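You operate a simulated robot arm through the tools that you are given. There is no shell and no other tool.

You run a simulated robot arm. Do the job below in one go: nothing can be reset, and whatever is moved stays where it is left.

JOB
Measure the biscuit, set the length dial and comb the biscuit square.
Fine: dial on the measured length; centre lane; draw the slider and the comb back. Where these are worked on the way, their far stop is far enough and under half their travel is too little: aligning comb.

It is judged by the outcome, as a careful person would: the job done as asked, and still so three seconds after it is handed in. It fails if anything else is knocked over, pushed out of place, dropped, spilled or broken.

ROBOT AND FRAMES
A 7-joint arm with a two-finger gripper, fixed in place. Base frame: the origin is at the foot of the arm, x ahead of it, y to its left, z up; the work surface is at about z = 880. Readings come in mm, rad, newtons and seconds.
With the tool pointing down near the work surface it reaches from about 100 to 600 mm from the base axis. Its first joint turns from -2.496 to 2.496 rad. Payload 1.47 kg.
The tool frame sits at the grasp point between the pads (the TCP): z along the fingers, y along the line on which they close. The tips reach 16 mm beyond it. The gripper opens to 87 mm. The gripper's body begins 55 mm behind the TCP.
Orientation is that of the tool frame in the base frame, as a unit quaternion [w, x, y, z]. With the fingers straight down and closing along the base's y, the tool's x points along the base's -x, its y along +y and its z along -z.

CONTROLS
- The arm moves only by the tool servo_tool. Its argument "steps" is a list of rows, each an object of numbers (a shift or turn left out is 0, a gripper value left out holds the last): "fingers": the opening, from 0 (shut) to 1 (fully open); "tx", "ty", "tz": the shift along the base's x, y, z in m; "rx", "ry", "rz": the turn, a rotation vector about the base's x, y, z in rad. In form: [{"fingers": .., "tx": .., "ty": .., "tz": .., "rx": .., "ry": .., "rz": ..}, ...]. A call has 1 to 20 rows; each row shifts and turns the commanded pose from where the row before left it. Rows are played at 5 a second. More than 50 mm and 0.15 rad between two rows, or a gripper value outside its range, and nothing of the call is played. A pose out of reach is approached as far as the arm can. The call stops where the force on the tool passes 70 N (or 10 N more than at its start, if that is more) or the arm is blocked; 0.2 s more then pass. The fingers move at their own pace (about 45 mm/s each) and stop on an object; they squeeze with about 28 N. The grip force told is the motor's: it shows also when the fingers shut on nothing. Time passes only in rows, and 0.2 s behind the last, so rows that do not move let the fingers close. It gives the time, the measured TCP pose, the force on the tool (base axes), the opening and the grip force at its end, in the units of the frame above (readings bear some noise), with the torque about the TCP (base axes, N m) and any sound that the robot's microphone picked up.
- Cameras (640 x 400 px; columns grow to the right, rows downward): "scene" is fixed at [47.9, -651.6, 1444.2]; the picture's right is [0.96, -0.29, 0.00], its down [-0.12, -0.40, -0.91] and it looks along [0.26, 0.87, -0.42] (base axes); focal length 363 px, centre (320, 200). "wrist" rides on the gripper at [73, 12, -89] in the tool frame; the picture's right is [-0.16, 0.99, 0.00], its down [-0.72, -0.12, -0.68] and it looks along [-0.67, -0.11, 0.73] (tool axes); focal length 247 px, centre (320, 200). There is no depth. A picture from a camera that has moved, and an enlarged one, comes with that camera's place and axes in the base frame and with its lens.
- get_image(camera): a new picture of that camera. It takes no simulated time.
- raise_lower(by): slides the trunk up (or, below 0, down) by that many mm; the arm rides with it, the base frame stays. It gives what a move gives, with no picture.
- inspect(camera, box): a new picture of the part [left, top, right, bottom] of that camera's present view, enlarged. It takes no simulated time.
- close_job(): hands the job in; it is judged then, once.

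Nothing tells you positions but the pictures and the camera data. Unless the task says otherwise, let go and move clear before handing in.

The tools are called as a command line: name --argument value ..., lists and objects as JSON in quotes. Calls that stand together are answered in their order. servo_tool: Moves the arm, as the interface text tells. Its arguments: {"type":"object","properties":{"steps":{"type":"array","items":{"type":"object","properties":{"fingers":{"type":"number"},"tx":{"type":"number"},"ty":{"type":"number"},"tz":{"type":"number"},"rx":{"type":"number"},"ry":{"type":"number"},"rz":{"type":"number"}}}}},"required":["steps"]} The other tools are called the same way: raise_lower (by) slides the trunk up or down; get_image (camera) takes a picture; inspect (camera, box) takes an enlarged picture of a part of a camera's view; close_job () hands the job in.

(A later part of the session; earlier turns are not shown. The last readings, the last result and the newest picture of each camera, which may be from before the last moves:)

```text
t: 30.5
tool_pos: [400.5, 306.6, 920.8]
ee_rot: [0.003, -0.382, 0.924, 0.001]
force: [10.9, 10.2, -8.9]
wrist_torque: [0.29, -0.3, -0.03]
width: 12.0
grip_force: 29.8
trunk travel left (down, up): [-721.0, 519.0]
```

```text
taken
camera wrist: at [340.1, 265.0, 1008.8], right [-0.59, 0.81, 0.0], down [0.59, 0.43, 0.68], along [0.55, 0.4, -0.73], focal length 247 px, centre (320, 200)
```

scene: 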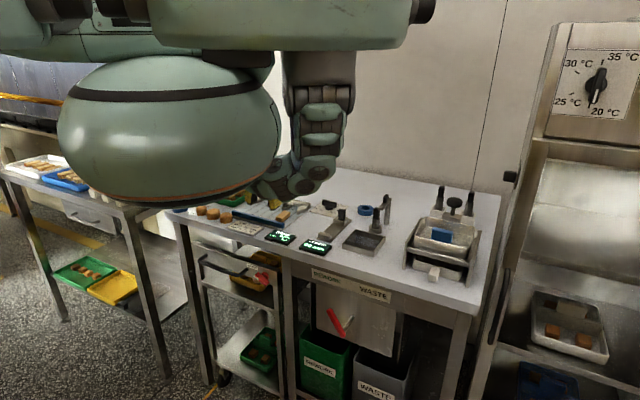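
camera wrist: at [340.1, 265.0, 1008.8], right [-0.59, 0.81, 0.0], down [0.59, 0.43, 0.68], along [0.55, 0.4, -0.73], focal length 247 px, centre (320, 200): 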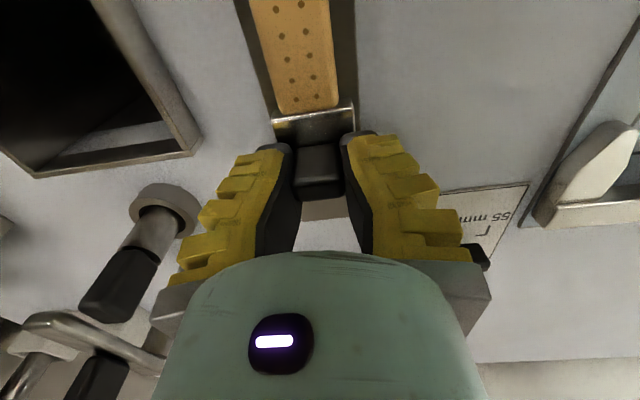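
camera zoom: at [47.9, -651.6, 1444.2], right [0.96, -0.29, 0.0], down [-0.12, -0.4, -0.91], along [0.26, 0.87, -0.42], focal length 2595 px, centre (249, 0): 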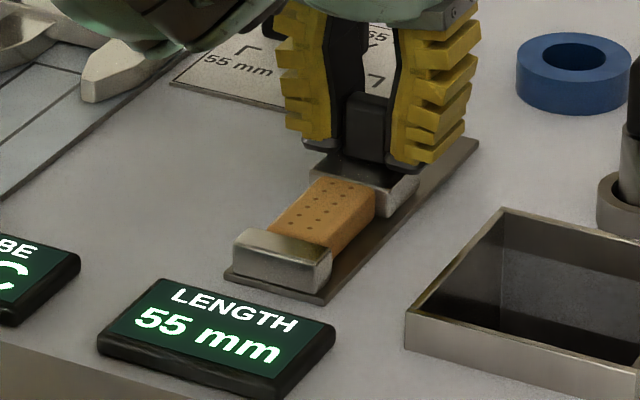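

There is firm contact (about 15 N along the slide) and the display reads 55 mm, so the measured length is 55 mm. Now I'll draw the slider back to its stop.

servo_tool --steps '[{"tx": 0.002, "ty": 0.002}, {"tx": 0.0035, "ty": 0.0035}, {"tx": 0.0035, "ty": 0.0035}, {"tx": 0.0035, "ty": 0.0035}, {"tx": 0.0035, "ty": 0.0035}, {"tx": 0.0035, "ty": 0.0035}, {"tx": 0.0035, "ty": 0.0035}, {"tx": 0.002, "ty": 0.002}, {}]'

inspect --camera "scene" --box '[290, 180, 390, 250]'

```text
t: 32.5
tool_pos: [423.4, 330.7, 919.1]
ee_rot: [0.001, -0.382, 0.924, 0.0]
force: [0.2, -1.5, 4.1]
wrist_torque: [-0.19, 0.13, 0.03]
width: 14.5
grip_force: 30.3
trunk travel left (down, up): [-721.0, 519.0]
```

```text
5.71 times, centred on (340, 215) of scene
camera zoom: at [47.9, -651.6, 1444.2], right [0.96, -0.29, 0.0], down [-0.12, -0.4, -0.91], along [0.26, 0.87, -0.42], focal length 2076 px, centre (206, 114)
```

zoom: 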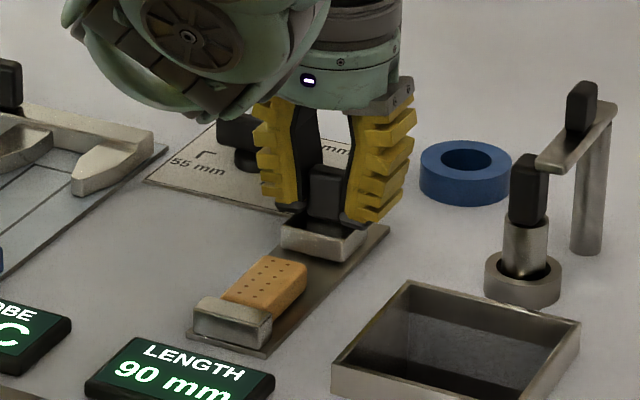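

servo_tool --steps '[{"tx": 0.0014, "ty": 0.0014}, {"tx": 0.0012, "ty": 0.0012}, {}]'

```text
t: 33.3
tool_pos: [426.1, 333.4, 919.4]
ee_rot: [0.0, -0.382, 0.924, 0.0]
force: [-0.3, -5.1, 7.3]
wrist_torque: [0.0, -0.05, 0.05]
width: 15.5
grip_force: 30.0
trunk travel left (down, up): [-721.0, 519.0]
```

The slider is back at its stop. I'll release it, rise, and look at the dial.

servo_tool --steps '[{"fingers": 0.35}, {"fingers": 0.5}, {}, {"tz": 0.03}, {"tz": 0.04}, {"tx": -0.035, "ty": 0.0}, {"tx": -0.035, "ty": 0.035, "tz": 0.01}, {"tx": -0.0, "ty": 0.035, "tz": 0.01}, {}]'

get_image --camera "wrist"

inspect --camera "wrist" --box '[220, 60, 420, 260]'

inspect --camera "scene" --box '[290, 170, 390, 250]'

```text
refused: row 7 steps farther than a row can; nothing moved
```

```text
taken
camera wrist: at [365.5, 290.6, 1008.0], right [-0.59, 0.81, 0.0], down [0.59, 0.43, 0.68], along [0.55, 0.4, -0.73], focal length 247 px, centre (320, 200)
```

wrist: 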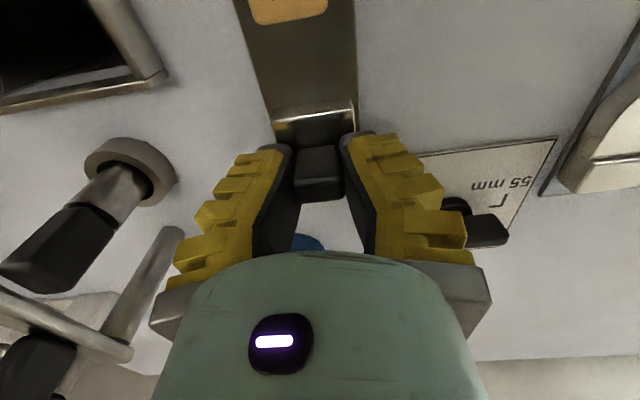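

```text
2.00 times, centred on (320, 160) of wrist
camera zoom: at [365.5, 290.6, 1008.0], right [-0.59, 0.81, 0.0], down [0.59, 0.43, 0.68], along [0.55, 0.4, -0.73], focal length 494 px, centre (320, 280)
```

zoom: 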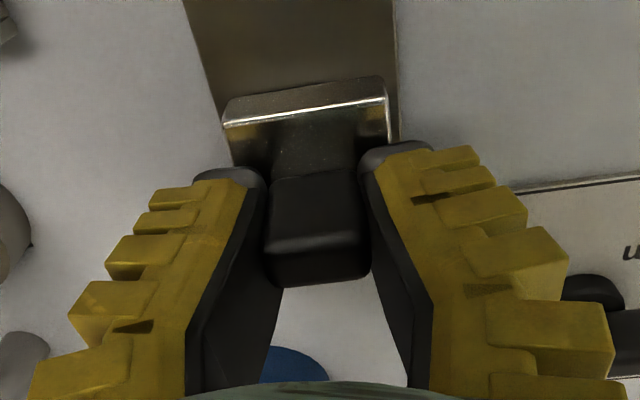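

```text
5.00 times, centred on (340, 210) of scene
camera zoom: at [47.9, -651.6, 1444.2], right [0.96, -0.29, 0.0], down [-0.12, -0.4, -0.91], along [0.26, 0.87, -0.42], focal length 1817 px, centre (220, 150)
```

zoom: 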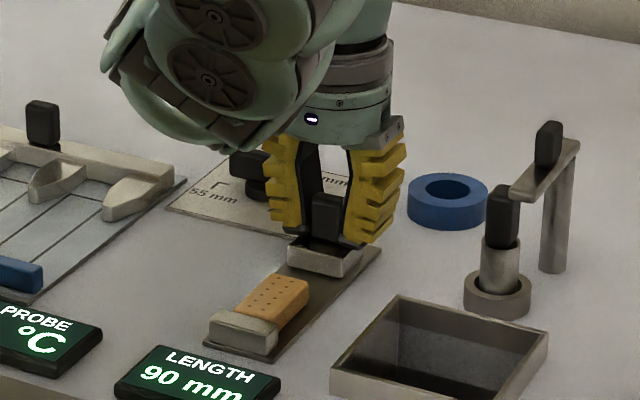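

servo_tool --steps '[{"fingers": 0.35}, {"fingers": 0.5}, {}, {"tz": 0.03}, {"tz": 0.04}, {"tx": -0.044, "ty": 0.008}, {"tx": -0.044, "ty": 0.008}, {"tx": -0.044, "ty": 0.008, "tz": 0.01}, {}]'

get_image --camera "wrist"

inspect --camera "wrist" --box '[240, 100, 400, 260]'

inspect --camera "scene" --box '[290, 180, 390, 250]'

```text
t: 35.3
tool_pos: [292.4, 360.3, 997.2]
ee_rot: [0.0, -0.382, 0.924, 0.001]
force: [-0.3, -0.7, 0.6]
wrist_torque: [-0.01, -0.01, 0.02]
width: 49.1
grip_force: 4.1
trunk travel left (down, up): [-721.0, 519.0]
```

```text
taken
camera wrist: at [232.9, 316.5, 1086.0], right [-0.58, 0.81, 0.0], down [0.59, 0.43, 0.68], along [0.55, 0.4, -0.73], focal length 247 px, centre (320, 200)
```

wrist: 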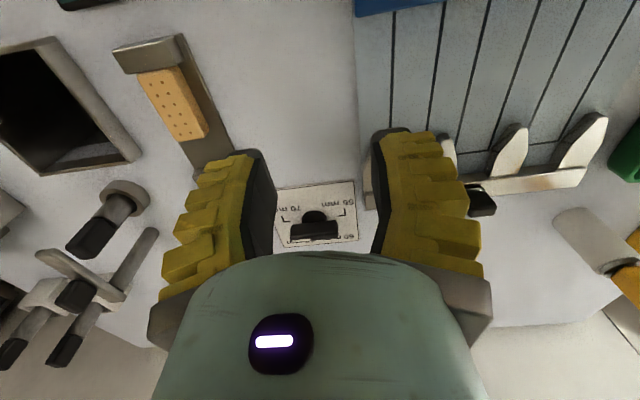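

```text
2.50 times, centred on (320, 180) of wrist
camera zoom: at [232.9, 316.5, 1086.0], right [-0.58, 0.81, 0.0], down [0.59, 0.43, 0.68], along [0.55, 0.4, -0.73], focal length 617 px, centre (320, 250)
```

zoom: 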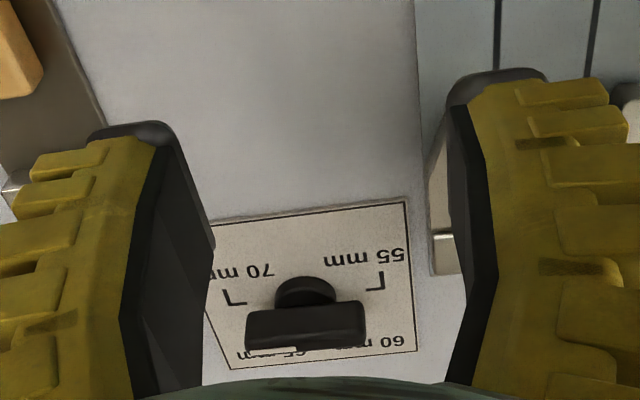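

```text
5.71 times, centred on (340, 215) of scene
camera zoom: at [47.9, -651.6, 1444.2], right [0.96, -0.29, 0.0], down [-0.12, -0.4, -0.91], along [0.26, 0.87, -0.42], focal length 2076 px, centre (206, 114)
```

zoom: 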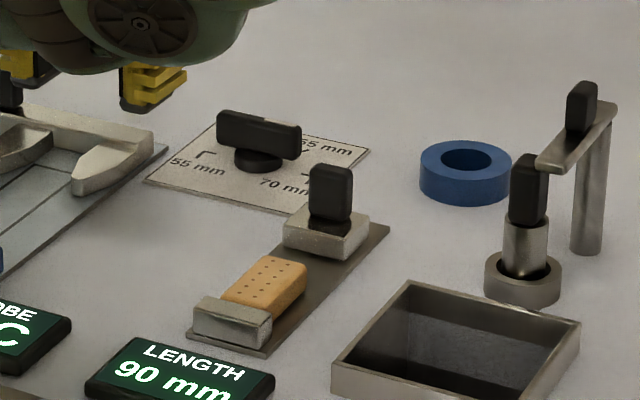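

The dial has 55 front-left, 60 back-left, 65 back-right and 70 front-right. I need to see its pointer better, so I'll move closer over it.

servo_tool --steps '[{"fingers": 1.0, "tx": 0.027, "ty": 0.021, "tz": 0.007}, {"tx": 0.027, "ty": 0.021, "tz": 0.006}, {}, {}]'

get_image --camera "wrist"

inspect --camera "wrist" --box '[240, 100, 400, 260]'

inspect --camera "scene" --box '[310, 190, 360, 222]'

```text
t: 36.3
tool_pos: [347.5, 401.8, 1011.4]
ee_rot: [0.0, -0.381, 0.924, 0.001]
force: [-0.4, -0.3, 0.0]
wrist_torque: [-0.03, -0.02, 0.03]
width: 86.9
grip_force: 0.0
trunk travel left (down, up): [-721.0, 519.0]
```

```text
taken
camera wrist: at [287.9, 358.4, 1100.0], right [-0.59, 0.81, 0.0], down [0.59, 0.43, 0.68], along [0.55, 0.4, -0.73], focal length 247 px, centre (320, 200)
```

wrist: 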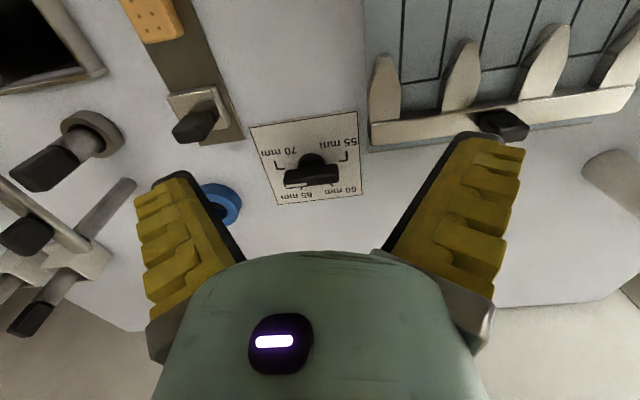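

```text
2.50 times, centred on (320, 180) of wrist
camera zoom: at [287.9, 358.4, 1100.0], right [-0.59, 0.81, 0.0], down [0.59, 0.43, 0.68], along [0.55, 0.4, -0.73], focal length 617 px, centre (320, 250)
```

zoom: 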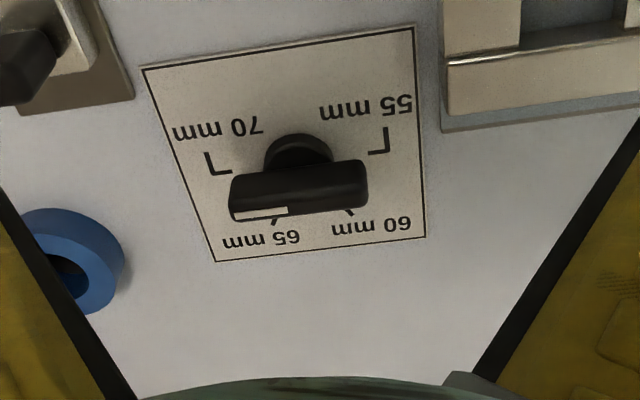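

```text
12.50 times, centred on (335, 206) of scene
camera zoom: at [47.9, -651.6, 1444.2], right [0.96, -0.29, 0.0], down [-0.12, -0.4, -0.91], along [0.26, 0.87, -0.42], focal length 4542 px, centre (132, 125)
```

zoom: 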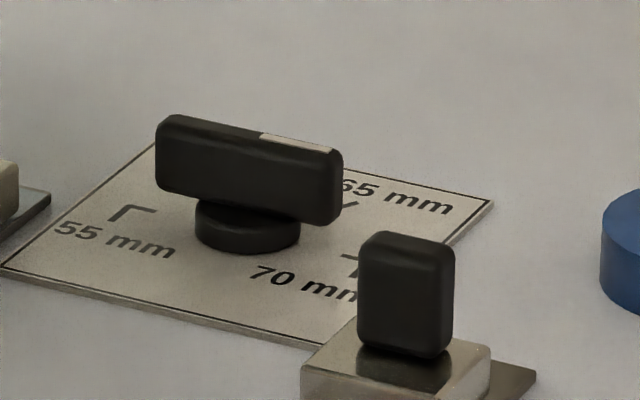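

The dial's centre is at about u = 607, v = −17, and its pointer (white line) is on the right at 70. It needs 180° counter-clockwise round the back to 55. I'll test in the air whether the wrist can turn to grip the bar from a −90° start.

servo_tool --steps '[{"rz": -0.1428}, {"rz": -0.1428}, {"rz": -0.1428}, {"rz": -0.1428}, {"rz": -0.1428}, {"rz": -0.1428}, {"rz": -0.1428}, {"rz": -0.1428}, {"rz": -0.1428}, {"rz": -0.1428}, {"rz": -0.1428}, {}]'

get_image --camera "wrist"

get_image --camera "scene"

```text
t: 38.9
tool_pos: [346.3, 399.2, 1011.9]
ee_rot: [0.0, 0.384, 0.923, -0.001]
force: [0.2, 0.2, -0.3]
wrist_torque: [-0.01, 0.03, 0.03]
width: 87.1
grip_force: 0.0
trunk travel left (down, up): [-721.0, 519.0]
```

```text
taken
camera wrist: at [303.7, 460.1, 1100.6], right [0.81, 0.58, 0.0], down [0.43, -0.59, 0.68], along [0.4, -0.55, -0.73], focal length 247 px, centre (320, 200)
```

wrist: 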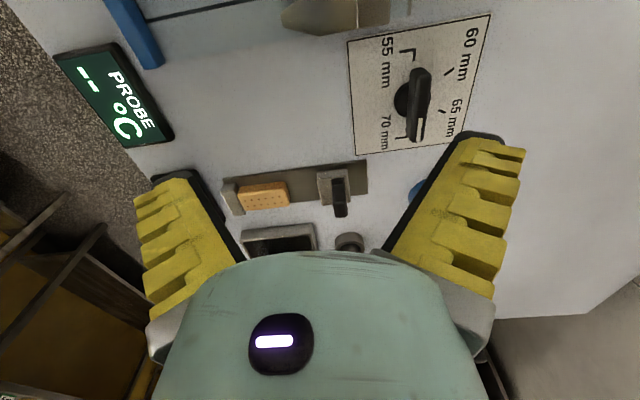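

```text
taken
```

scene: 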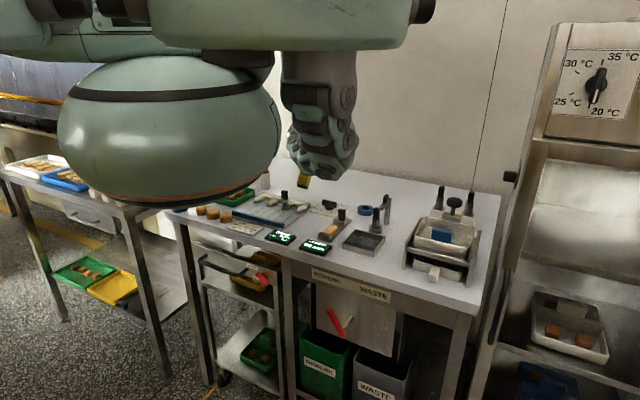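

inspect --camera "wrist" --box '[330, 0, 510, 170]'

```text
2.35 times, centred on (420, 85) of wrist
camera zoom: at [303.7, 460.1, 1100.6], right [0.81, 0.58, 0.0], down [0.43, -0.59, 0.68], along [0.4, -0.55, -0.73], focal length 581 px, centre (85, 471)
```

zoom: 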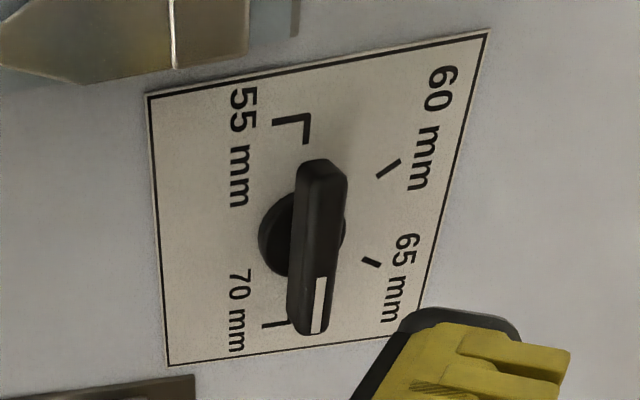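

The bar lies along v with its top at about z = 910. I'll move over it and check reach, then test the full 180° turn in the air.

servo_tool --steps '[{"fingers": 0.6, "tx": 0.0233, "ty": 0.0137, "tz": -0.017}, {"tx": 0.0233, "ty": 0.0137, "tz": -0.017}, {"tx": 0.0233, "ty": 0.0137, "tz": -0.017}, {}]'

get_image --camera "wrist"

```text
t: 39.9
tool_pos: [416.1, 442.2, 961.9]
ee_rot: [-0.001, 0.384, 0.923, 0.001]
force: [-0.1, 0.4, 0.2]
wrist_torque: [0.0, 0.02, 0.01]
width: 57.2
grip_force: 3.1
trunk travel left (down, up): [-721.0, 519.0]
```

```text
taken
camera wrist: at [372.9, 501.6, 1049.5], right [0.81, 0.59, 0.0], down [0.43, -0.6, 0.68], along [0.4, -0.55, -0.73], focal length 247 px, centre (320, 200)
```

wrist: 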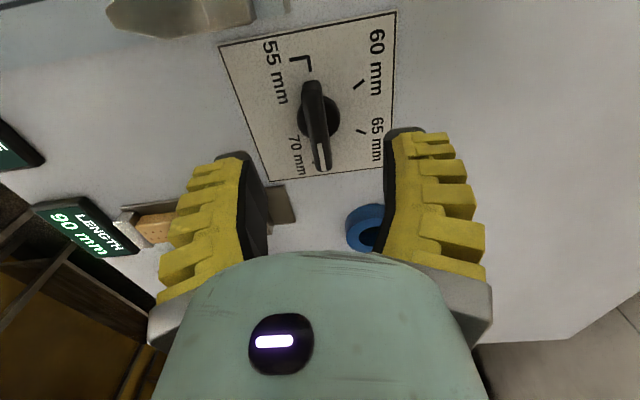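

servo_tool --steps '[{"rz": 0.1428}, {"rz": 0.1428}, {"rz": 0.1428}, {"rz": 0.1428}, {"rz": 0.1428}, {"rz": 0.1428}, {"rz": 0.1428}, {"rz": 0.1428}, {"rz": 0.1428}, {"rz": 0.1428}, {"rz": 0.1428}, {"rz": 0.1428}, {"rz": 0.1428}, {"rz": 0.1428}, {"rz": 0.1428}, {"rz": 0.1428}, {"rz": 0.1428}, {"rz": 0.1428}, {"rz": 0.1428}, {}]'

servo_tool --steps '[{"rz": 0.1428}, {"rz": 0.1428}, {"rz": 0.1428}, {}]'

```text
t: 44.1
tool_pos: [416.9, 441.1, 962.2]
ee_rot: [0.0, 0.822, -0.57, 0.001]
force: [0.8, -0.4, -0.2]
wrist_torque: [0.0, 0.01, 0.02]
width: 57.3
grip_force: 3.7
trunk travel left (down, up): [-721.0, 519.0]
```

```text
t: 45.1
tool_pos: [416.6, 441.3, 960.7]
ee_rot: [0.0, 0.924, -0.383, 0.0]
force: [0.1, -0.5, 0.1]
wrist_torque: [0.0, 0.0, -0.01]
width: 57.6
grip_force: 3.6
trunk travel left (down, up): [-721.0, 519.0]
```

The full half-turn is reachable. I'll turn back to the start, then descend onto the bar.

servo_tool --steps '[{"rz": -0.1428}, {"rz": -0.1428}, {"rz": -0.1428}, {"rz": -0.1428}, {"rz": -0.1428}, {"rz": -0.1428}, {"rz": -0.1428}, {"rz": -0.1428}, {"rz": -0.1428}, {"rz": -0.1428}, {"rz": -0.1428}, {"rz": -0.1428}, {"rz": -0.1428}, {"rz": -0.1428}, {"rz": -0.1428}, {"rz": -0.1428}, {"rz": -0.1428}, {"rz": -0.1428}, {"rz": -0.1428}, {}]'

servo_tool --steps '[{"rz": -0.1428}, {"rz": -0.1428}, {"rz": -0.1428}, {}, {"tz": -0.02}, {"tz": -0.01}, {}]'

get_image --camera "wrist"

inspect --camera "scene" --box '[290, 170, 380, 226]'

```text
t: 49.3
tool_pos: [416.5, 442.2, 961.1]
ee_rot: [0.0, 0.179, 0.984, 0.0]
force: [-1.3, 0.0, 0.8]
wrist_torque: [-0.02, -0.04, 0.03]
width: 57.2
grip_force: 3.9
trunk travel left (down, up): [-721.0, 519.0]
```

```text
t: 50.9
tool_pos: [416.6, 440.5, 930.9]
ee_rot: [0.001, 0.384, 0.924, 0.0]
force: [0.2, -0.4, -1.2]
wrist_torque: [0.01, -0.01, 0.01]
width: 57.6
grip_force: 3.1
trunk travel left (down, up): [-721.0, 519.0]
```

```text
taken
camera wrist: at [373.7, 502.1, 1020.2], right [0.81, 0.59, 0.0], down [0.43, -0.6, 0.68], along [0.4, -0.55, -0.73], focal length 247 px, centre (320, 200)
```

wrist: 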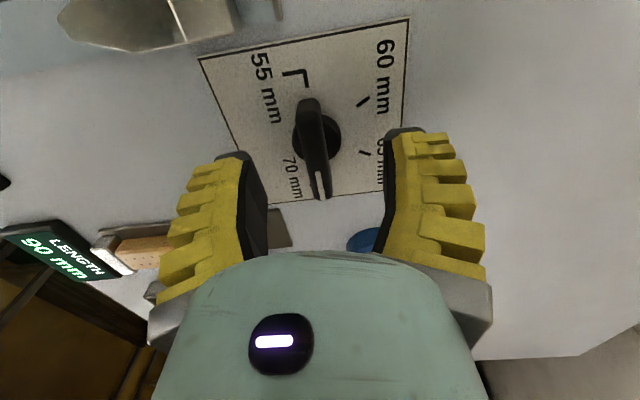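

```text
7.11 times, centred on (335, 198) of scene
camera zoom: at [47.9, -651.6, 1444.2], right [0.96, -0.29, 0.0], down [-0.12, -0.4, -0.91], along [0.26, 0.87, -0.42], focal length 2584 px, centre (213, 214)
```

zoom: 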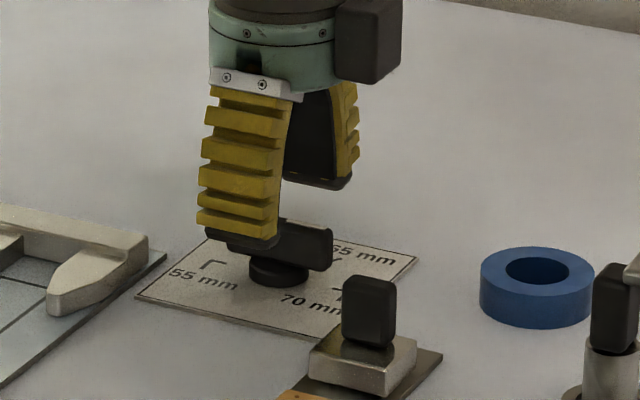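

servo_tool --steps '[{"tx": -0.0005, "ty": 0.0005, "tz": -0.01}, {"tz": -0.006}, {"tz": -0.002}, {}]'

get_image --camera "wrist"

inspect --camera "scene" --box '[290, 170, 380, 226]'

```text
t: 51.9
tool_pos: [415.8, 440.4, 913.9]
ee_rot: [0.0, 0.384, 0.923, 0.0]
force: [-0.7, 0.0, 0.2]
wrist_torque: [0.0, -0.01, 0.01]
width: 57.3
grip_force: 3.6
trunk travel left (down, up): [-721.0, 519.0]
```

```text
taken
camera wrist: at [372.5, 501.3, 1002.1], right [0.81, 0.59, 0.0], down [0.43, -0.59, 0.68], along [0.4, -0.55, -0.73], focal length 247 px, centre (320, 200)
```

wrist: 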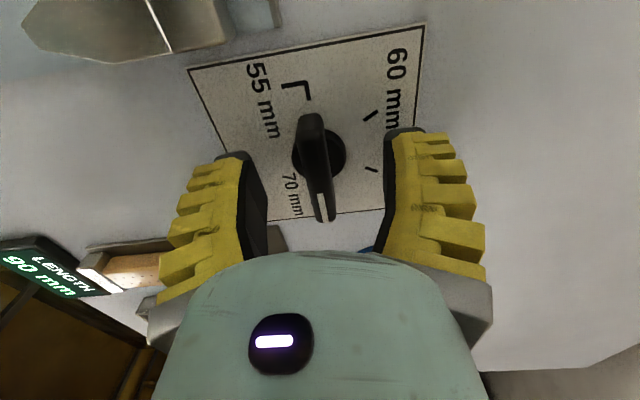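

```text
7.11 times, centred on (335, 198) of scene
camera zoom: at [47.9, -651.6, 1444.2], right [0.96, -0.29, 0.0], down [-0.12, -0.4, -0.91], along [0.26, 0.87, -0.42], focal length 2584 px, centre (213, 214)
```

zoom: 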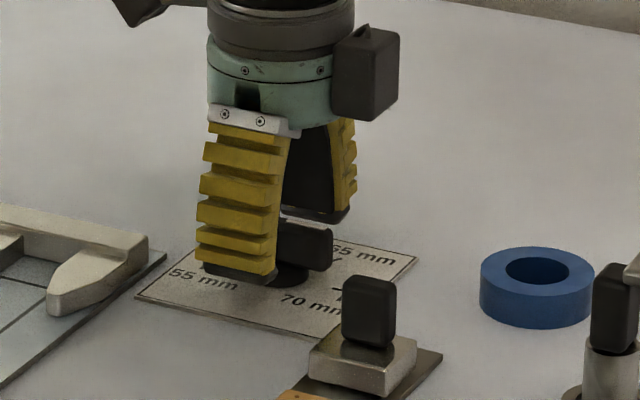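

The fingers are either side of the bar. I'll close on it.

servo_tool --steps '[{"fingers": 0.3}, {"fingers": 0.05}, {}, {}, {}]'

get_image --camera "wrist"

```text
t: 53.1
tool_pos: [415.3, 439.6, 913.2]
ee_rot: [0.0, 0.382, 0.924, 0.0]
force: [-2.1, -1.4, 1.4]
wrist_torque: [-0.04, 0.01, 0.02]
width: 12.9
grip_force: 6.5
trunk travel left (down, up): [-721.0, 519.0]
```

```text
taken
camera wrist: at [372.4, 500.9, 1001.7], right [0.81, 0.59, 0.0], down [0.43, -0.59, 0.68], along [0.4, -0.55, -0.73], focal length 247 px, centre (320, 200)
```

wrist: 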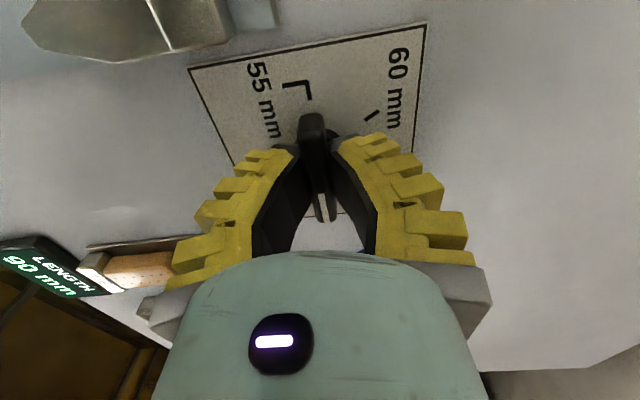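

servo_tool --steps '[{"fingers": 0.0}, {}, {"rz": 0.1}, {"rz": 0.1}, {"rz": 0.1}, {}]'

get_image --camera "wrist"

```text
t: 54.5
tool_pos: [415.1, 439.8, 915.2]
ee_rot: [0.0, 0.239, 0.971, 0.001]
force: [-3.7, 1.7, 9.1]
wrist_torque: [0.11, 0.23, 0.05]
width: 5.9
grip_force: 29.8
out of reach, approached as far as the arm can: row 3
trunk travel left (down, up): [-721.0, 519.0]
```

```text
taken
camera wrist: at [356.1, 484.6, 1003.5], right [0.6, 0.8, 0.0], down [0.59, -0.44, 0.68], along [0.54, -0.41, -0.73], focal length 247 px, centre (320, 200)
```

wrist: 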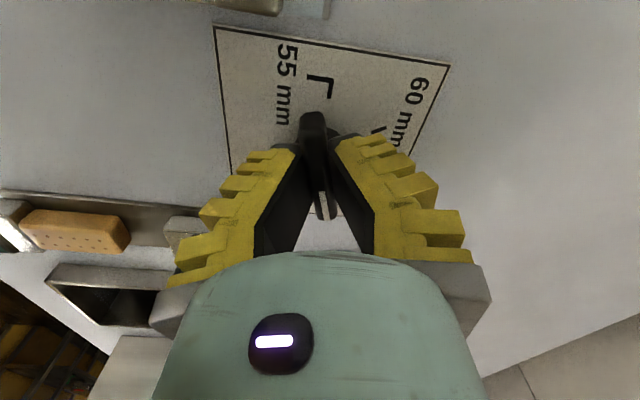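

The dial turns with the gripper. I'll continue.

servo_tool --steps '[{"tz": -0.001, "rz": 0.12}, {"rz": 0.12}, {"rz": 0.12}, {"rz": 0.12}, {"rz": 0.12}, {"rz": 0.12}, {}]'

get_image --camera "wrist"

```text
t: 56.1
tool_pos: [415.6, 440.4, 913.5]
ee_rot: [0.0, -0.118, 0.993, 0.001]
force: [-5.4, -1.0, 12.6]
wrist_torque: [-0.04, 0.1, 0.05]
width: 8.7
grip_force: 29.8
trunk travel left (down, up): [-721.0, 519.0]
```

```text
taken
camera wrist: at [341.6, 434.2, 1002.2], right [-0.08, 1.0, 0.0], down [0.73, 0.06, 0.68], along [0.68, 0.05, -0.73], focal length 247 px, centre (320, 200)
```

wrist: 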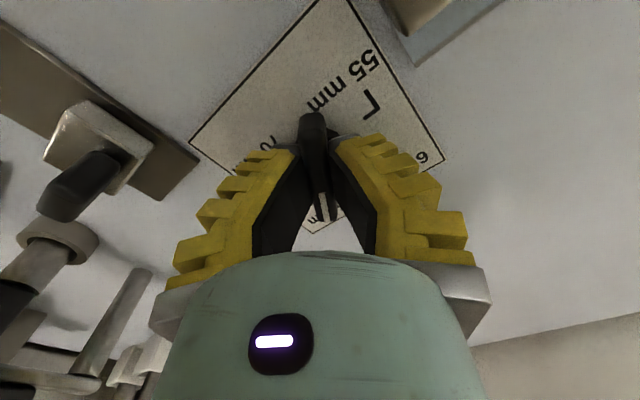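

servo_tool --steps '[{"rz": 0.12}, {"rz": 0.12}, {"rz": 0.12}, {"rz": 0.12}, {"rz": 0.12}, {"rz": 0.12}, {"rz": 0.12}, {"rz": 0.12}, {}]'

get_image --camera "wrist"

```text
t: 58.1
tool_pos: [416.3, 440.1, 912.8]
ee_rot: [0.0, -0.563, 0.826, -0.001]
force: [-4.3, -3.7, 13.5]
wrist_torque: [-0.29, 0.11, 0.03]
width: 8.4
grip_force: 30.2
trunk travel left (down, up): [-721.0, 519.0]
```

```text
taken
camera wrist: at [378.3, 375.9, 1002.2], right [-0.86, 0.51, 0.0], down [0.37, 0.63, 0.68], along [0.34, 0.59, -0.73], focal length 247 px, centre (320, 200)
```

wrist: 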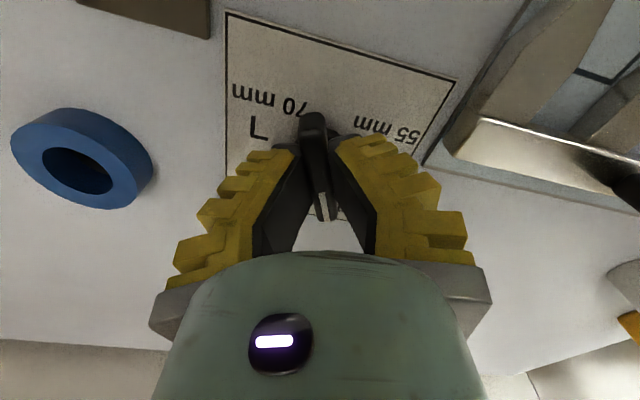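

servo_tool --steps '[{"tz": 0.0005, "rz": 0.12}, {"rz": 0.12}, {"rz": 0.12}, {"rz": 0.12}, {"rz": 0.12}, {"rz": 0.12}, {"rz": 0.12}, {"rz": 0.12}, {"rz": 0.1}, {}]'

get_image --camera "wrist"

inspect --camera "scene" --box '[290, 170, 380, 226]'

```text
t: 60.3
tool_pos: [415.9, 439.1, 913.4]
ee_rot: [0.001, 0.903, -0.429, 0.0]
force: [-2.2, -2.3, 10.2]
wrist_torque: [0.32, 0.27, -0.02]
width: 6.4
grip_force: 30.4
trunk travel left (down, up): [-721.0, 519.0]
```

```text
taken
camera wrist: at [453.6, 375.9, 1002.8], right [-0.86, -0.5, 0.0], down [-0.37, 0.63, 0.68], along [-0.34, 0.59, -0.73], focal length 247 px, centre (320, 200)
```

wrist: 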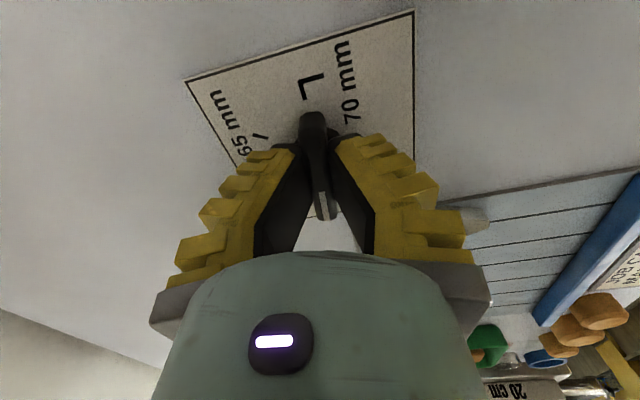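

```text
7.11 times, centred on (335, 198) of scene
camera zoom: at [47.9, -651.6, 1444.2], right [0.96, -0.29, 0.0], down [-0.12, -0.4, -0.91], along [0.26, 0.87, -0.42], focal length 2584 px, centre (213, 214)
```

zoom: 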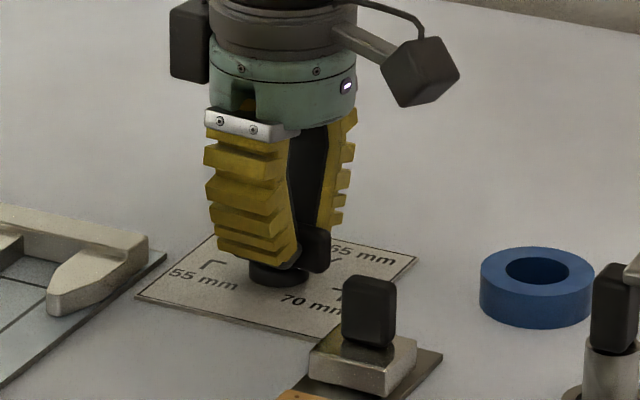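

servo_tool --steps '[{"rz": 0.06}, {"rz": 0.047}, {}]'

inspect --camera "wrist" --box '[180, 0, 460, 240]'

```text
t: 61.1
tool_pos: [417.2, 439.1, 913.1]
ee_rot: [-0.001, 0.925, -0.38, 0.0]
force: [-0.1, -1.6, 8.3]
wrist_torque: [-0.02, -0.05, -0.13]
width: 6.0
grip_force: 29.6
trunk travel left (down, up): [-721.0, 519.0]
```

```text
1.67 times, centred on (320, 120) of wrist
camera zoom: at [460.1, 380.2, 1003.0], right [-0.81, -0.59, 0.0], down [-0.43, 0.59, 0.68], along [-0.4, 0.55, -0.73], focal length 412 px, centre (320, 333)
```

zoom: 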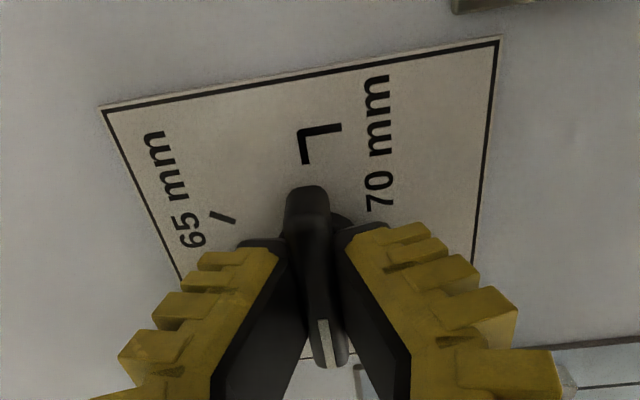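

The dial has turned a half-turn. I'll release, rise and check.

servo_tool --steps '[{"fingers": 0.2}, {"fingers": 0.5}, {}, {"tz": 0.02}, {"tz": 0.035}, {"tz": 0.03}, {}]'

inspect --camera "wrist" --box '[180, 0, 460, 240]'

inspect --camera "scene" --box '[290, 170, 380, 226]'

```text
t: 62.7
tool_pos: [415.2, 437.6, 998.7]
ee_rot: [0.001, 0.925, -0.38, 0.0]
force: [0.0, 0.3, 0.6]
wrist_torque: [-0.04, -0.02, 0.0]
width: 49.0
grip_force: 3.8
trunk travel left (down, up): [-721.0, 519.0]
```

```text
1.67 times, centred on (320, 120) of wrist
camera zoom: at [460.2, 378.8, 1088.1], right [-0.81, -0.59, 0.0], down [-0.43, 0.59, 0.68], along [-0.4, 0.55, -0.73], focal length 412 px, centre (320, 333)
```

zoom: 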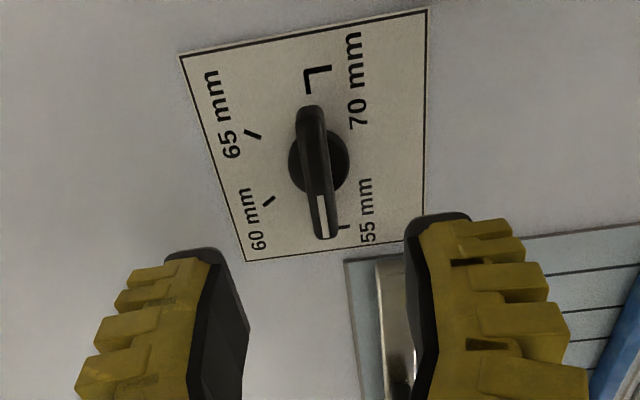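

```text
7.11 times, centred on (335, 198) of scene
camera zoom: at [47.9, -651.6, 1444.2], right [0.96, -0.29, 0.0], down [-0.12, -0.4, -0.91], along [0.26, 0.87, -0.42], focal length 2584 px, centre (213, 214)
```

zoom: 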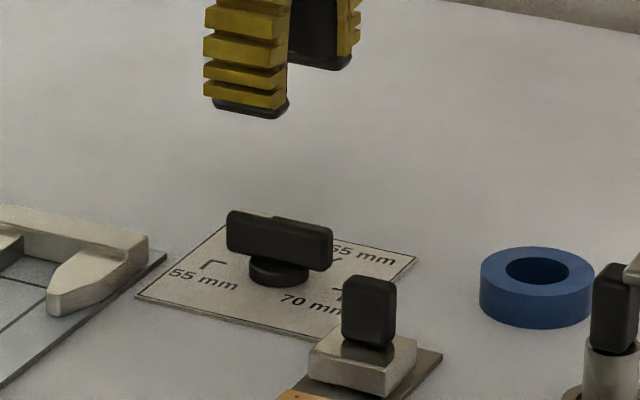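

The dial reads 55. Now I'll turn the tool back 90° and go over the biscuit in the gauge.

servo_tool --steps '[{"rz": -0.1428}, {"rz": -0.1428}, {"rz": -0.1428}, {"rz": -0.1428}, {"rz": -0.1428}, {"rz": -0.1428}, {"rz": -0.1428}, {"rz": -0.1428}, {"rz": -0.1428}, {"rz": -0.1428}, {"rz": -0.1428}, {"fingers": 0.55, "tx": -0.013, "ty": -0.0416}, {"tx": -0.013, "ty": -0.0416}, {"tx": -0.013, "ty": -0.0416}, {"tx": -0.0124, "ty": -0.0416}, {}]'

get_image --camera "wrist"

inspect --camera "wrist" --box '[220, 0, 420, 160]'

```text
t: 66.1
tool_pos: [362.6, 271.4, 996.7]
ee_rot: [0.0, -0.386, 0.923, 0.0]
force: [-0.9, -0.8, -0.5]
wrist_torque: [-0.02, -0.02, 0.01]
width: 53.2
grip_force: 3.8
trunk travel left (down, up): [-721.0, 519.0]
```

```text
taken
camera wrist: at [303.9, 227.5, 1085.9], right [-0.59, 0.81, 0.0], down [0.59, 0.43, 0.68], along [0.55, 0.4, -0.73], focal length 247 px, centre (320, 200)
```

wrist: 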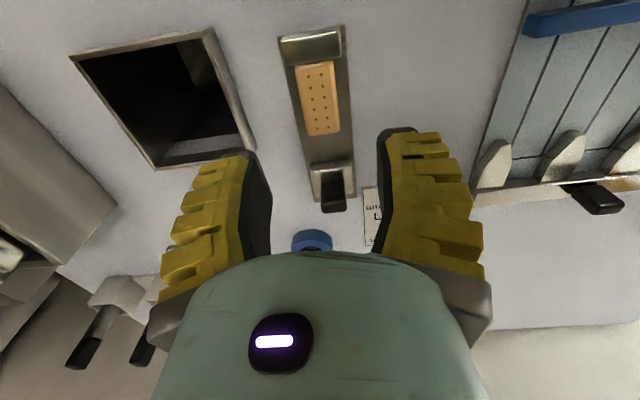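

```text
2.50 times, centred on (320, 80) of wrist
camera zoom: at [303.9, 227.5, 1085.9], right [-0.59, 0.81, 0.0], down [0.59, 0.43, 0.68], along [0.55, 0.4, -0.73], focal length 617 px, centre (320, 500)
```

zoom: 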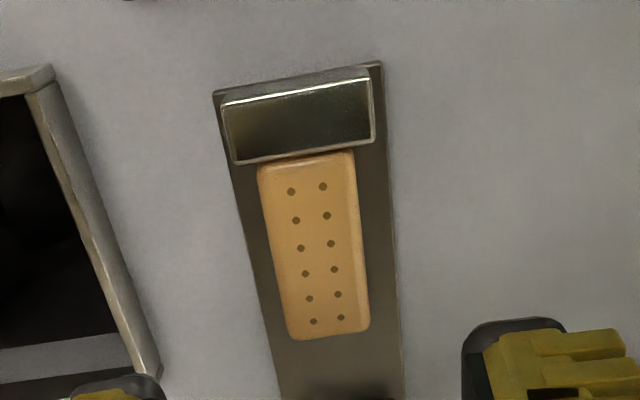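

servo_tool --steps '[{"tx": 0.0013, "ty": -0.0003, "tz": -0.035, "rz": -0.004}, {"tz": -0.035}, {"tz": -0.017}, {"tz": -0.005}, {"tz": -0.0015}, {}]'

get_image --camera "wrist"

inspect --camera "scene" --box '[290, 180, 390, 250]'

```text
t: 67.5
tool_pos: [364.0, 270.8, 903.9]
ee_rot: [0.001, -0.384, 0.923, 0.0]
force: [0.4, 0.4, -0.6]
wrist_torque: [0.02, -0.04, -0.01]
width: 53.2
grip_force: 4.2
trunk travel left (down, up): [-721.0, 519.0]
```

```text
taken
camera wrist: at [304.9, 228.4, 993.1], right [-0.59, 0.81, 0.0], down [0.59, 0.43, 0.68], along [0.55, 0.4, -0.73], focal length 247 px, centre (320, 200)
```

wrist: 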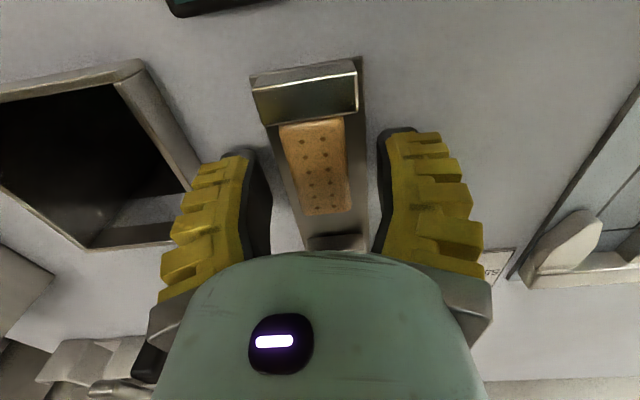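

```text
5.71 times, centred on (340, 215) of scene
camera zoom: at [47.9, -651.6, 1444.2], right [0.96, -0.29, 0.0], down [-0.12, -0.4, -0.91], along [0.26, 0.87, -0.42], focal length 2076 px, centre (206, 114)
```

zoom: 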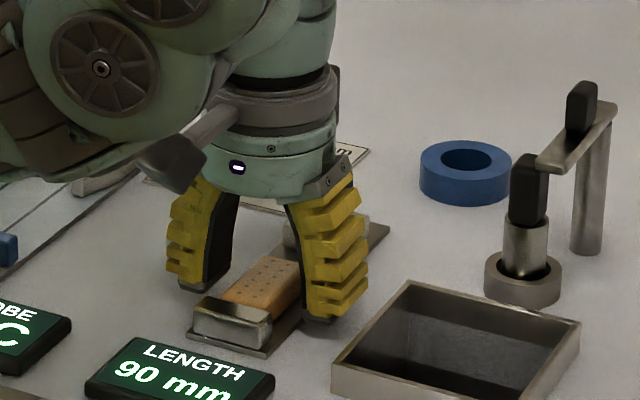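

servo_tool --steps '[{"fingers": 0.35, "tz": -0.001}, {"fingers": 0.1}, {}, {}, {}, {"tz": 0.015}, {"tz": 0.03}, {"tz": 0.035}, {}]'

get_image --camera "wrist"

```text
t: 69.5
tool_pos: [364.0, 271.1, 985.3]
ee_rot: [0.0, -0.384, 0.923, -0.001]
force: [0.7, -0.2, 0.3]
wrist_torque: [0.02, 0.0, 0.02]
width: 23.4
grip_force: 14.2
trunk travel left (down, up): [-721.0, 519.0]
```

```text
taken
camera wrist: at [305.2, 228.3, 1073.4], right [-0.59, 0.81, 0.0], down [0.59, 0.43, 0.68], along [0.55, 0.4, -0.73], focal length 247 px, centre (320, 200)
```

wrist: 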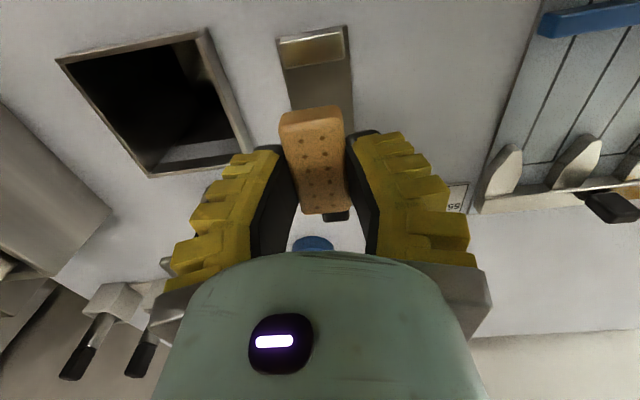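

The biscuit is held. I'll carry it over the comb plate toward the centre lane.

servo_tool --steps '[{"tx": -0.0298, "ty": 0.0277}, {"tx": -0.0298, "ty": 0.0277}, {"tx": -0.0298, "ty": 0.0277}, {"tx": -0.0298, "ty": 0.0277}, {"tx": -0.0298, "ty": 0.0277}, {"tx": -0.0298, "ty": 0.0277}, {}]'

get_image --camera "wrist"

inspect --camera "wrist" --box '[160, 0, 500, 240]'

inspect --camera "scene" --box '[220, 170, 340, 250]'

```text
t: 71.1
tool_pos: [185.6, 437.9, 985.8]
ee_rot: [0.0, -0.383, 0.924, 0.0]
force: [-0.6, -0.8, 0.0]
wrist_torque: [-0.03, -0.01, -0.06]
width: 23.3
grip_force: 14.3
trunk travel left (down, up): [-721.0, 519.0]
```

```text
taken
camera wrist: at [126.3, 394.4, 1073.4], right [-0.59, 0.81, 0.0], down [0.59, 0.43, 0.68], along [0.55, 0.4, -0.73], focal length 247 px, centre (320, 200)
```

wrist: 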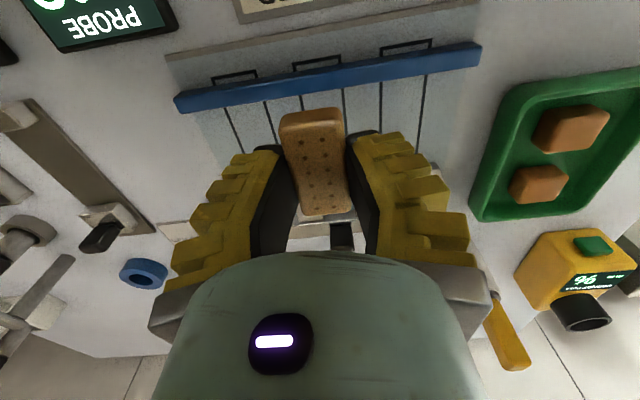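

```text
1.67 times, centred on (330, 120) of wrist
camera zoom: at [126.3, 394.4, 1073.4], right [-0.59, 0.81, 0.0], down [0.59, 0.43, 0.68], along [0.55, 0.4, -0.73], focal length 412 px, centre (303, 333)
```

zoom: 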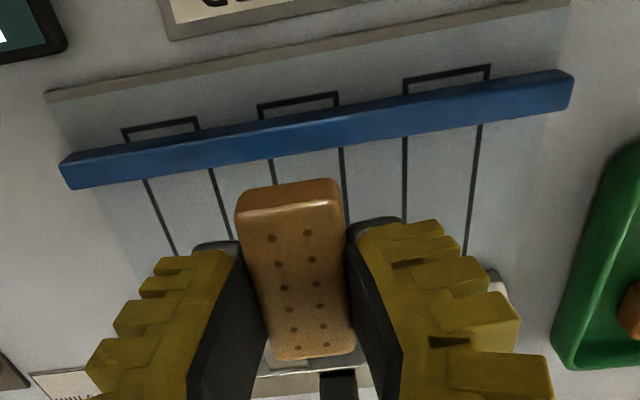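

```text
5.00 times, centred on (280, 210) of scene
camera zoom: at [47.9, -651.6, 1444.2], right [0.96, -0.29, 0.0], down [-0.12, -0.4, -0.91], along [0.26, 0.87, -0.42], focal length 1817 px, centre (520, 150)
```

zoom: 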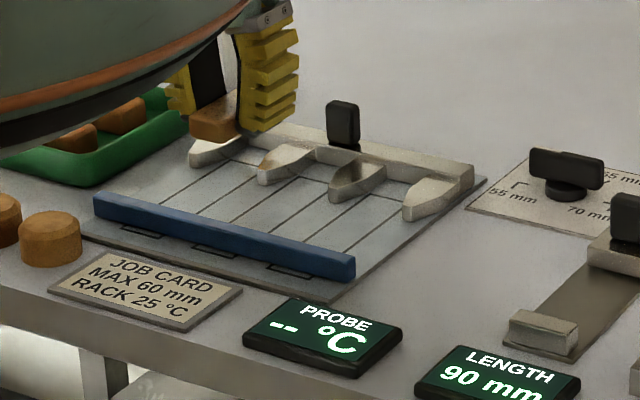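

I notice the blue fence has moved back about 13 mm, so the dial positions the stop; lane ends are now visible in front of it. I'll place the biscuit in the centre lane (v about −179.5) between the fence (about u = 432) and the teeth (about u = 508).

servo_tool --steps '[{"tx": 0.0218, "ty": 0.023, "tz": -0.01}, {"tz": -0.03}, {"tz": -0.02}, {}]'

get_image --camera "wrist"

inspect --camera "wrist" --box '[160, 0, 500, 240]'

inspect --camera "scene" --box '[220, 170, 340, 250]'

```text
t: 72.1
tool_pos: [208.3, 459.5, 925.2]
ee_rot: [0.0, -0.385, 0.923, 0.0]
force: [0.1, 0.0, 0.5]
wrist_torque: [-0.01, 0.0, 0.03]
width: 23.2
grip_force: 13.6
trunk travel left (down, up): [-721.0, 519.0]
```

```text
taken
camera wrist: at [148.2, 417.3, 1014.3], right [-0.59, 0.81, 0.0], down [0.59, 0.43, 0.68], along [0.55, 0.4, -0.73], focal length 247 px, centre (320, 200)
```

wrist: 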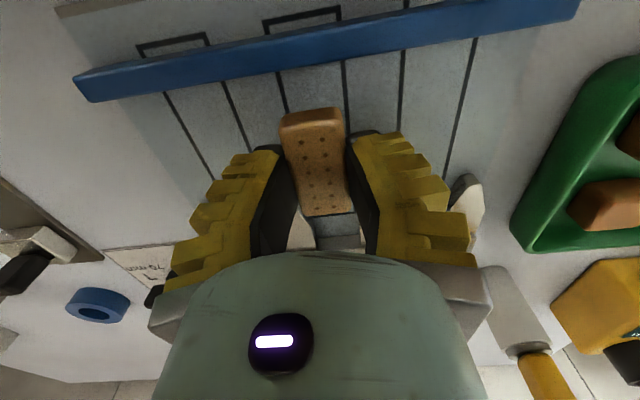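

```text
1.67 times, centred on (330, 120) of wrist
camera zoom: at [148.2, 417.3, 1014.3], right [-0.59, 0.81, 0.0], down [0.59, 0.43, 0.68], along [0.55, 0.4, -0.73], focal length 412 px, centre (303, 333)
```

zoom: 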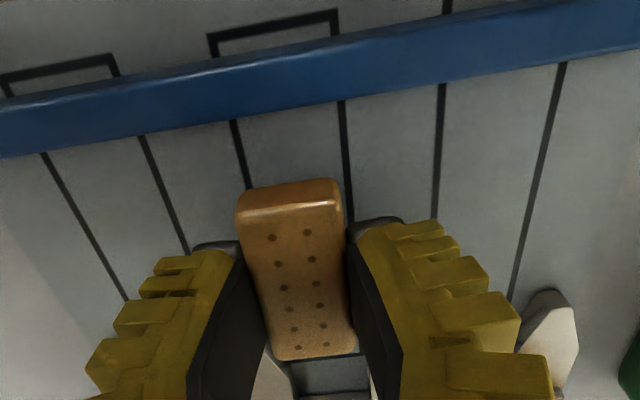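

```text
5.00 times, centred on (280, 210) of scene
camera zoom: at [47.9, -651.6, 1444.2], right [0.96, -0.29, 0.0], down [-0.12, -0.4, -0.91], along [0.26, 0.87, -0.42], focal length 1817 px, centre (520, 150)
```

zoom: 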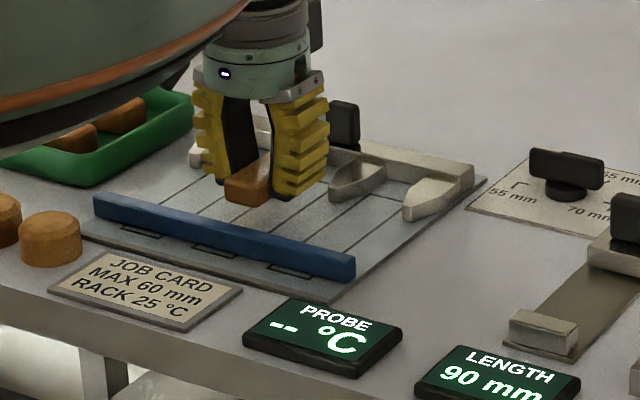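

servo_tool --steps '[{"tx": -0.0014, "ty": 0.0014, "tz": -0.012, "rz": -0.004}, {"tz": -0.007}, {"tz": -0.002}, {}]'

servo_tool --steps '[{"tz": -0.001}, {"tz": -0.001}, {}]'

```text
t: 73.1
tool_pos: [207.0, 462.7, 904.1]
ee_rot: [-0.001, -0.382, 0.924, 0.0]
force: [0.1, 0.2, 0.8]
wrist_torque: [-0.02, 0.02, 0.02]
width: 24.3
grip_force: 13.8
trunk travel left (down, up): [-721.0, 519.0]
```

```text
t: 73.9
tool_pos: [207.4, 463.8, 901.3]
ee_rot: [0.001, -0.383, 0.924, 0.001]
force: [-2.3, -2.0, 7.6]
wrist_torque: [-0.01, -0.06, 0.07]
width: 27.2
grip_force: 13.8
trunk travel left (down, up): [-721.0, 519.0]
```

The biscuit is down in the centre lane. I'll release and rise to check.

servo_tool --steps '[{"fingers": 0.35}, {"fingers": 0.55}, {}, {"tz": 0.03}, {"tz": 0.04}, {"tx": -0.02, "ty": -0.02, "tz": 0.02}, {"tx": -0.02, "ty": -0.02, "tz": 0.02}, {}]'

get_image --camera "wrist"

inspect --camera "wrist" --box '[220, 60, 440, 260]'

inspect --camera "scene" --box '[220, 170, 340, 250]'

```text
t: 75.7
tool_pos: [167.8, 422.8, 1011.2]
ee_rot: [0.0, -0.383, 0.924, -0.001]
force: [0.0, 1.3, -0.1]
wrist_torque: [0.0, -0.02, 0.0]
width: 53.3
grip_force: 4.3
trunk travel left (down, up): [-721.0, 519.0]
```

```text
taken
camera wrist: at [107.9, 380.6, 1100.7], right [-0.58, 0.81, 0.0], down [0.59, 0.43, 0.68], along [0.55, 0.4, -0.73], focal length 247 px, centre (320, 200)
```

wrist: 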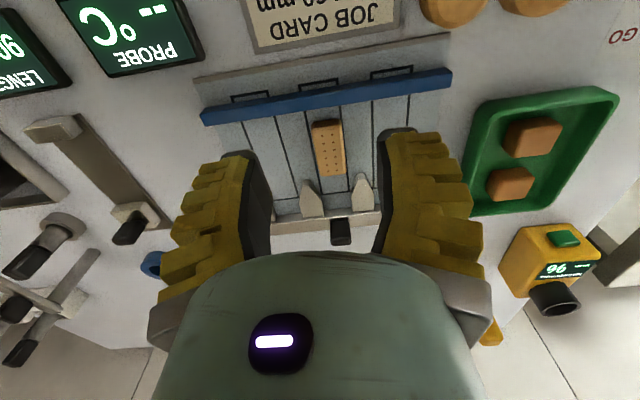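

```text
2.00 times, centred on (330, 160) of wrist
camera zoom: at [107.9, 380.6, 1100.7], right [-0.58, 0.81, 0.0], down [0.59, 0.43, 0.68], along [0.55, 0.4, -0.73], focal length 494 px, centre (300, 280)
```

zoom: 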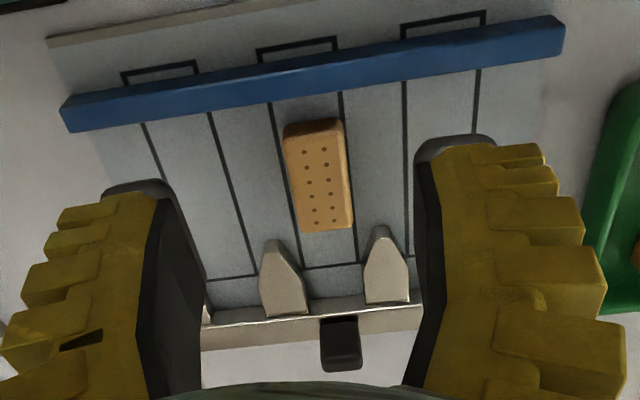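

```text
5.00 times, centred on (280, 210) of scene
camera zoom: at [47.9, -651.6, 1444.2], right [0.96, -0.29, 0.0], down [-0.12, -0.4, -0.91], along [0.26, 0.87, -0.42], focal length 1817 px, centre (520, 150)
```

zoom: 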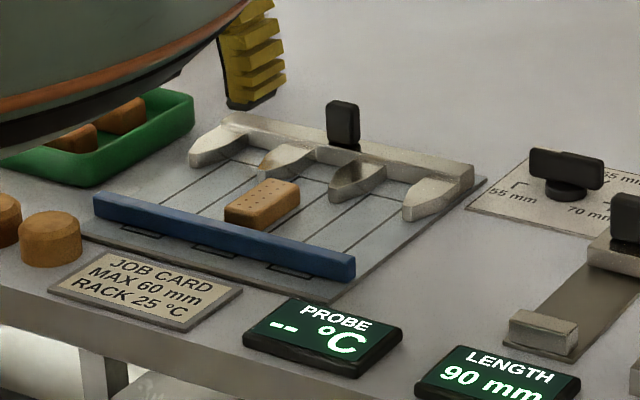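

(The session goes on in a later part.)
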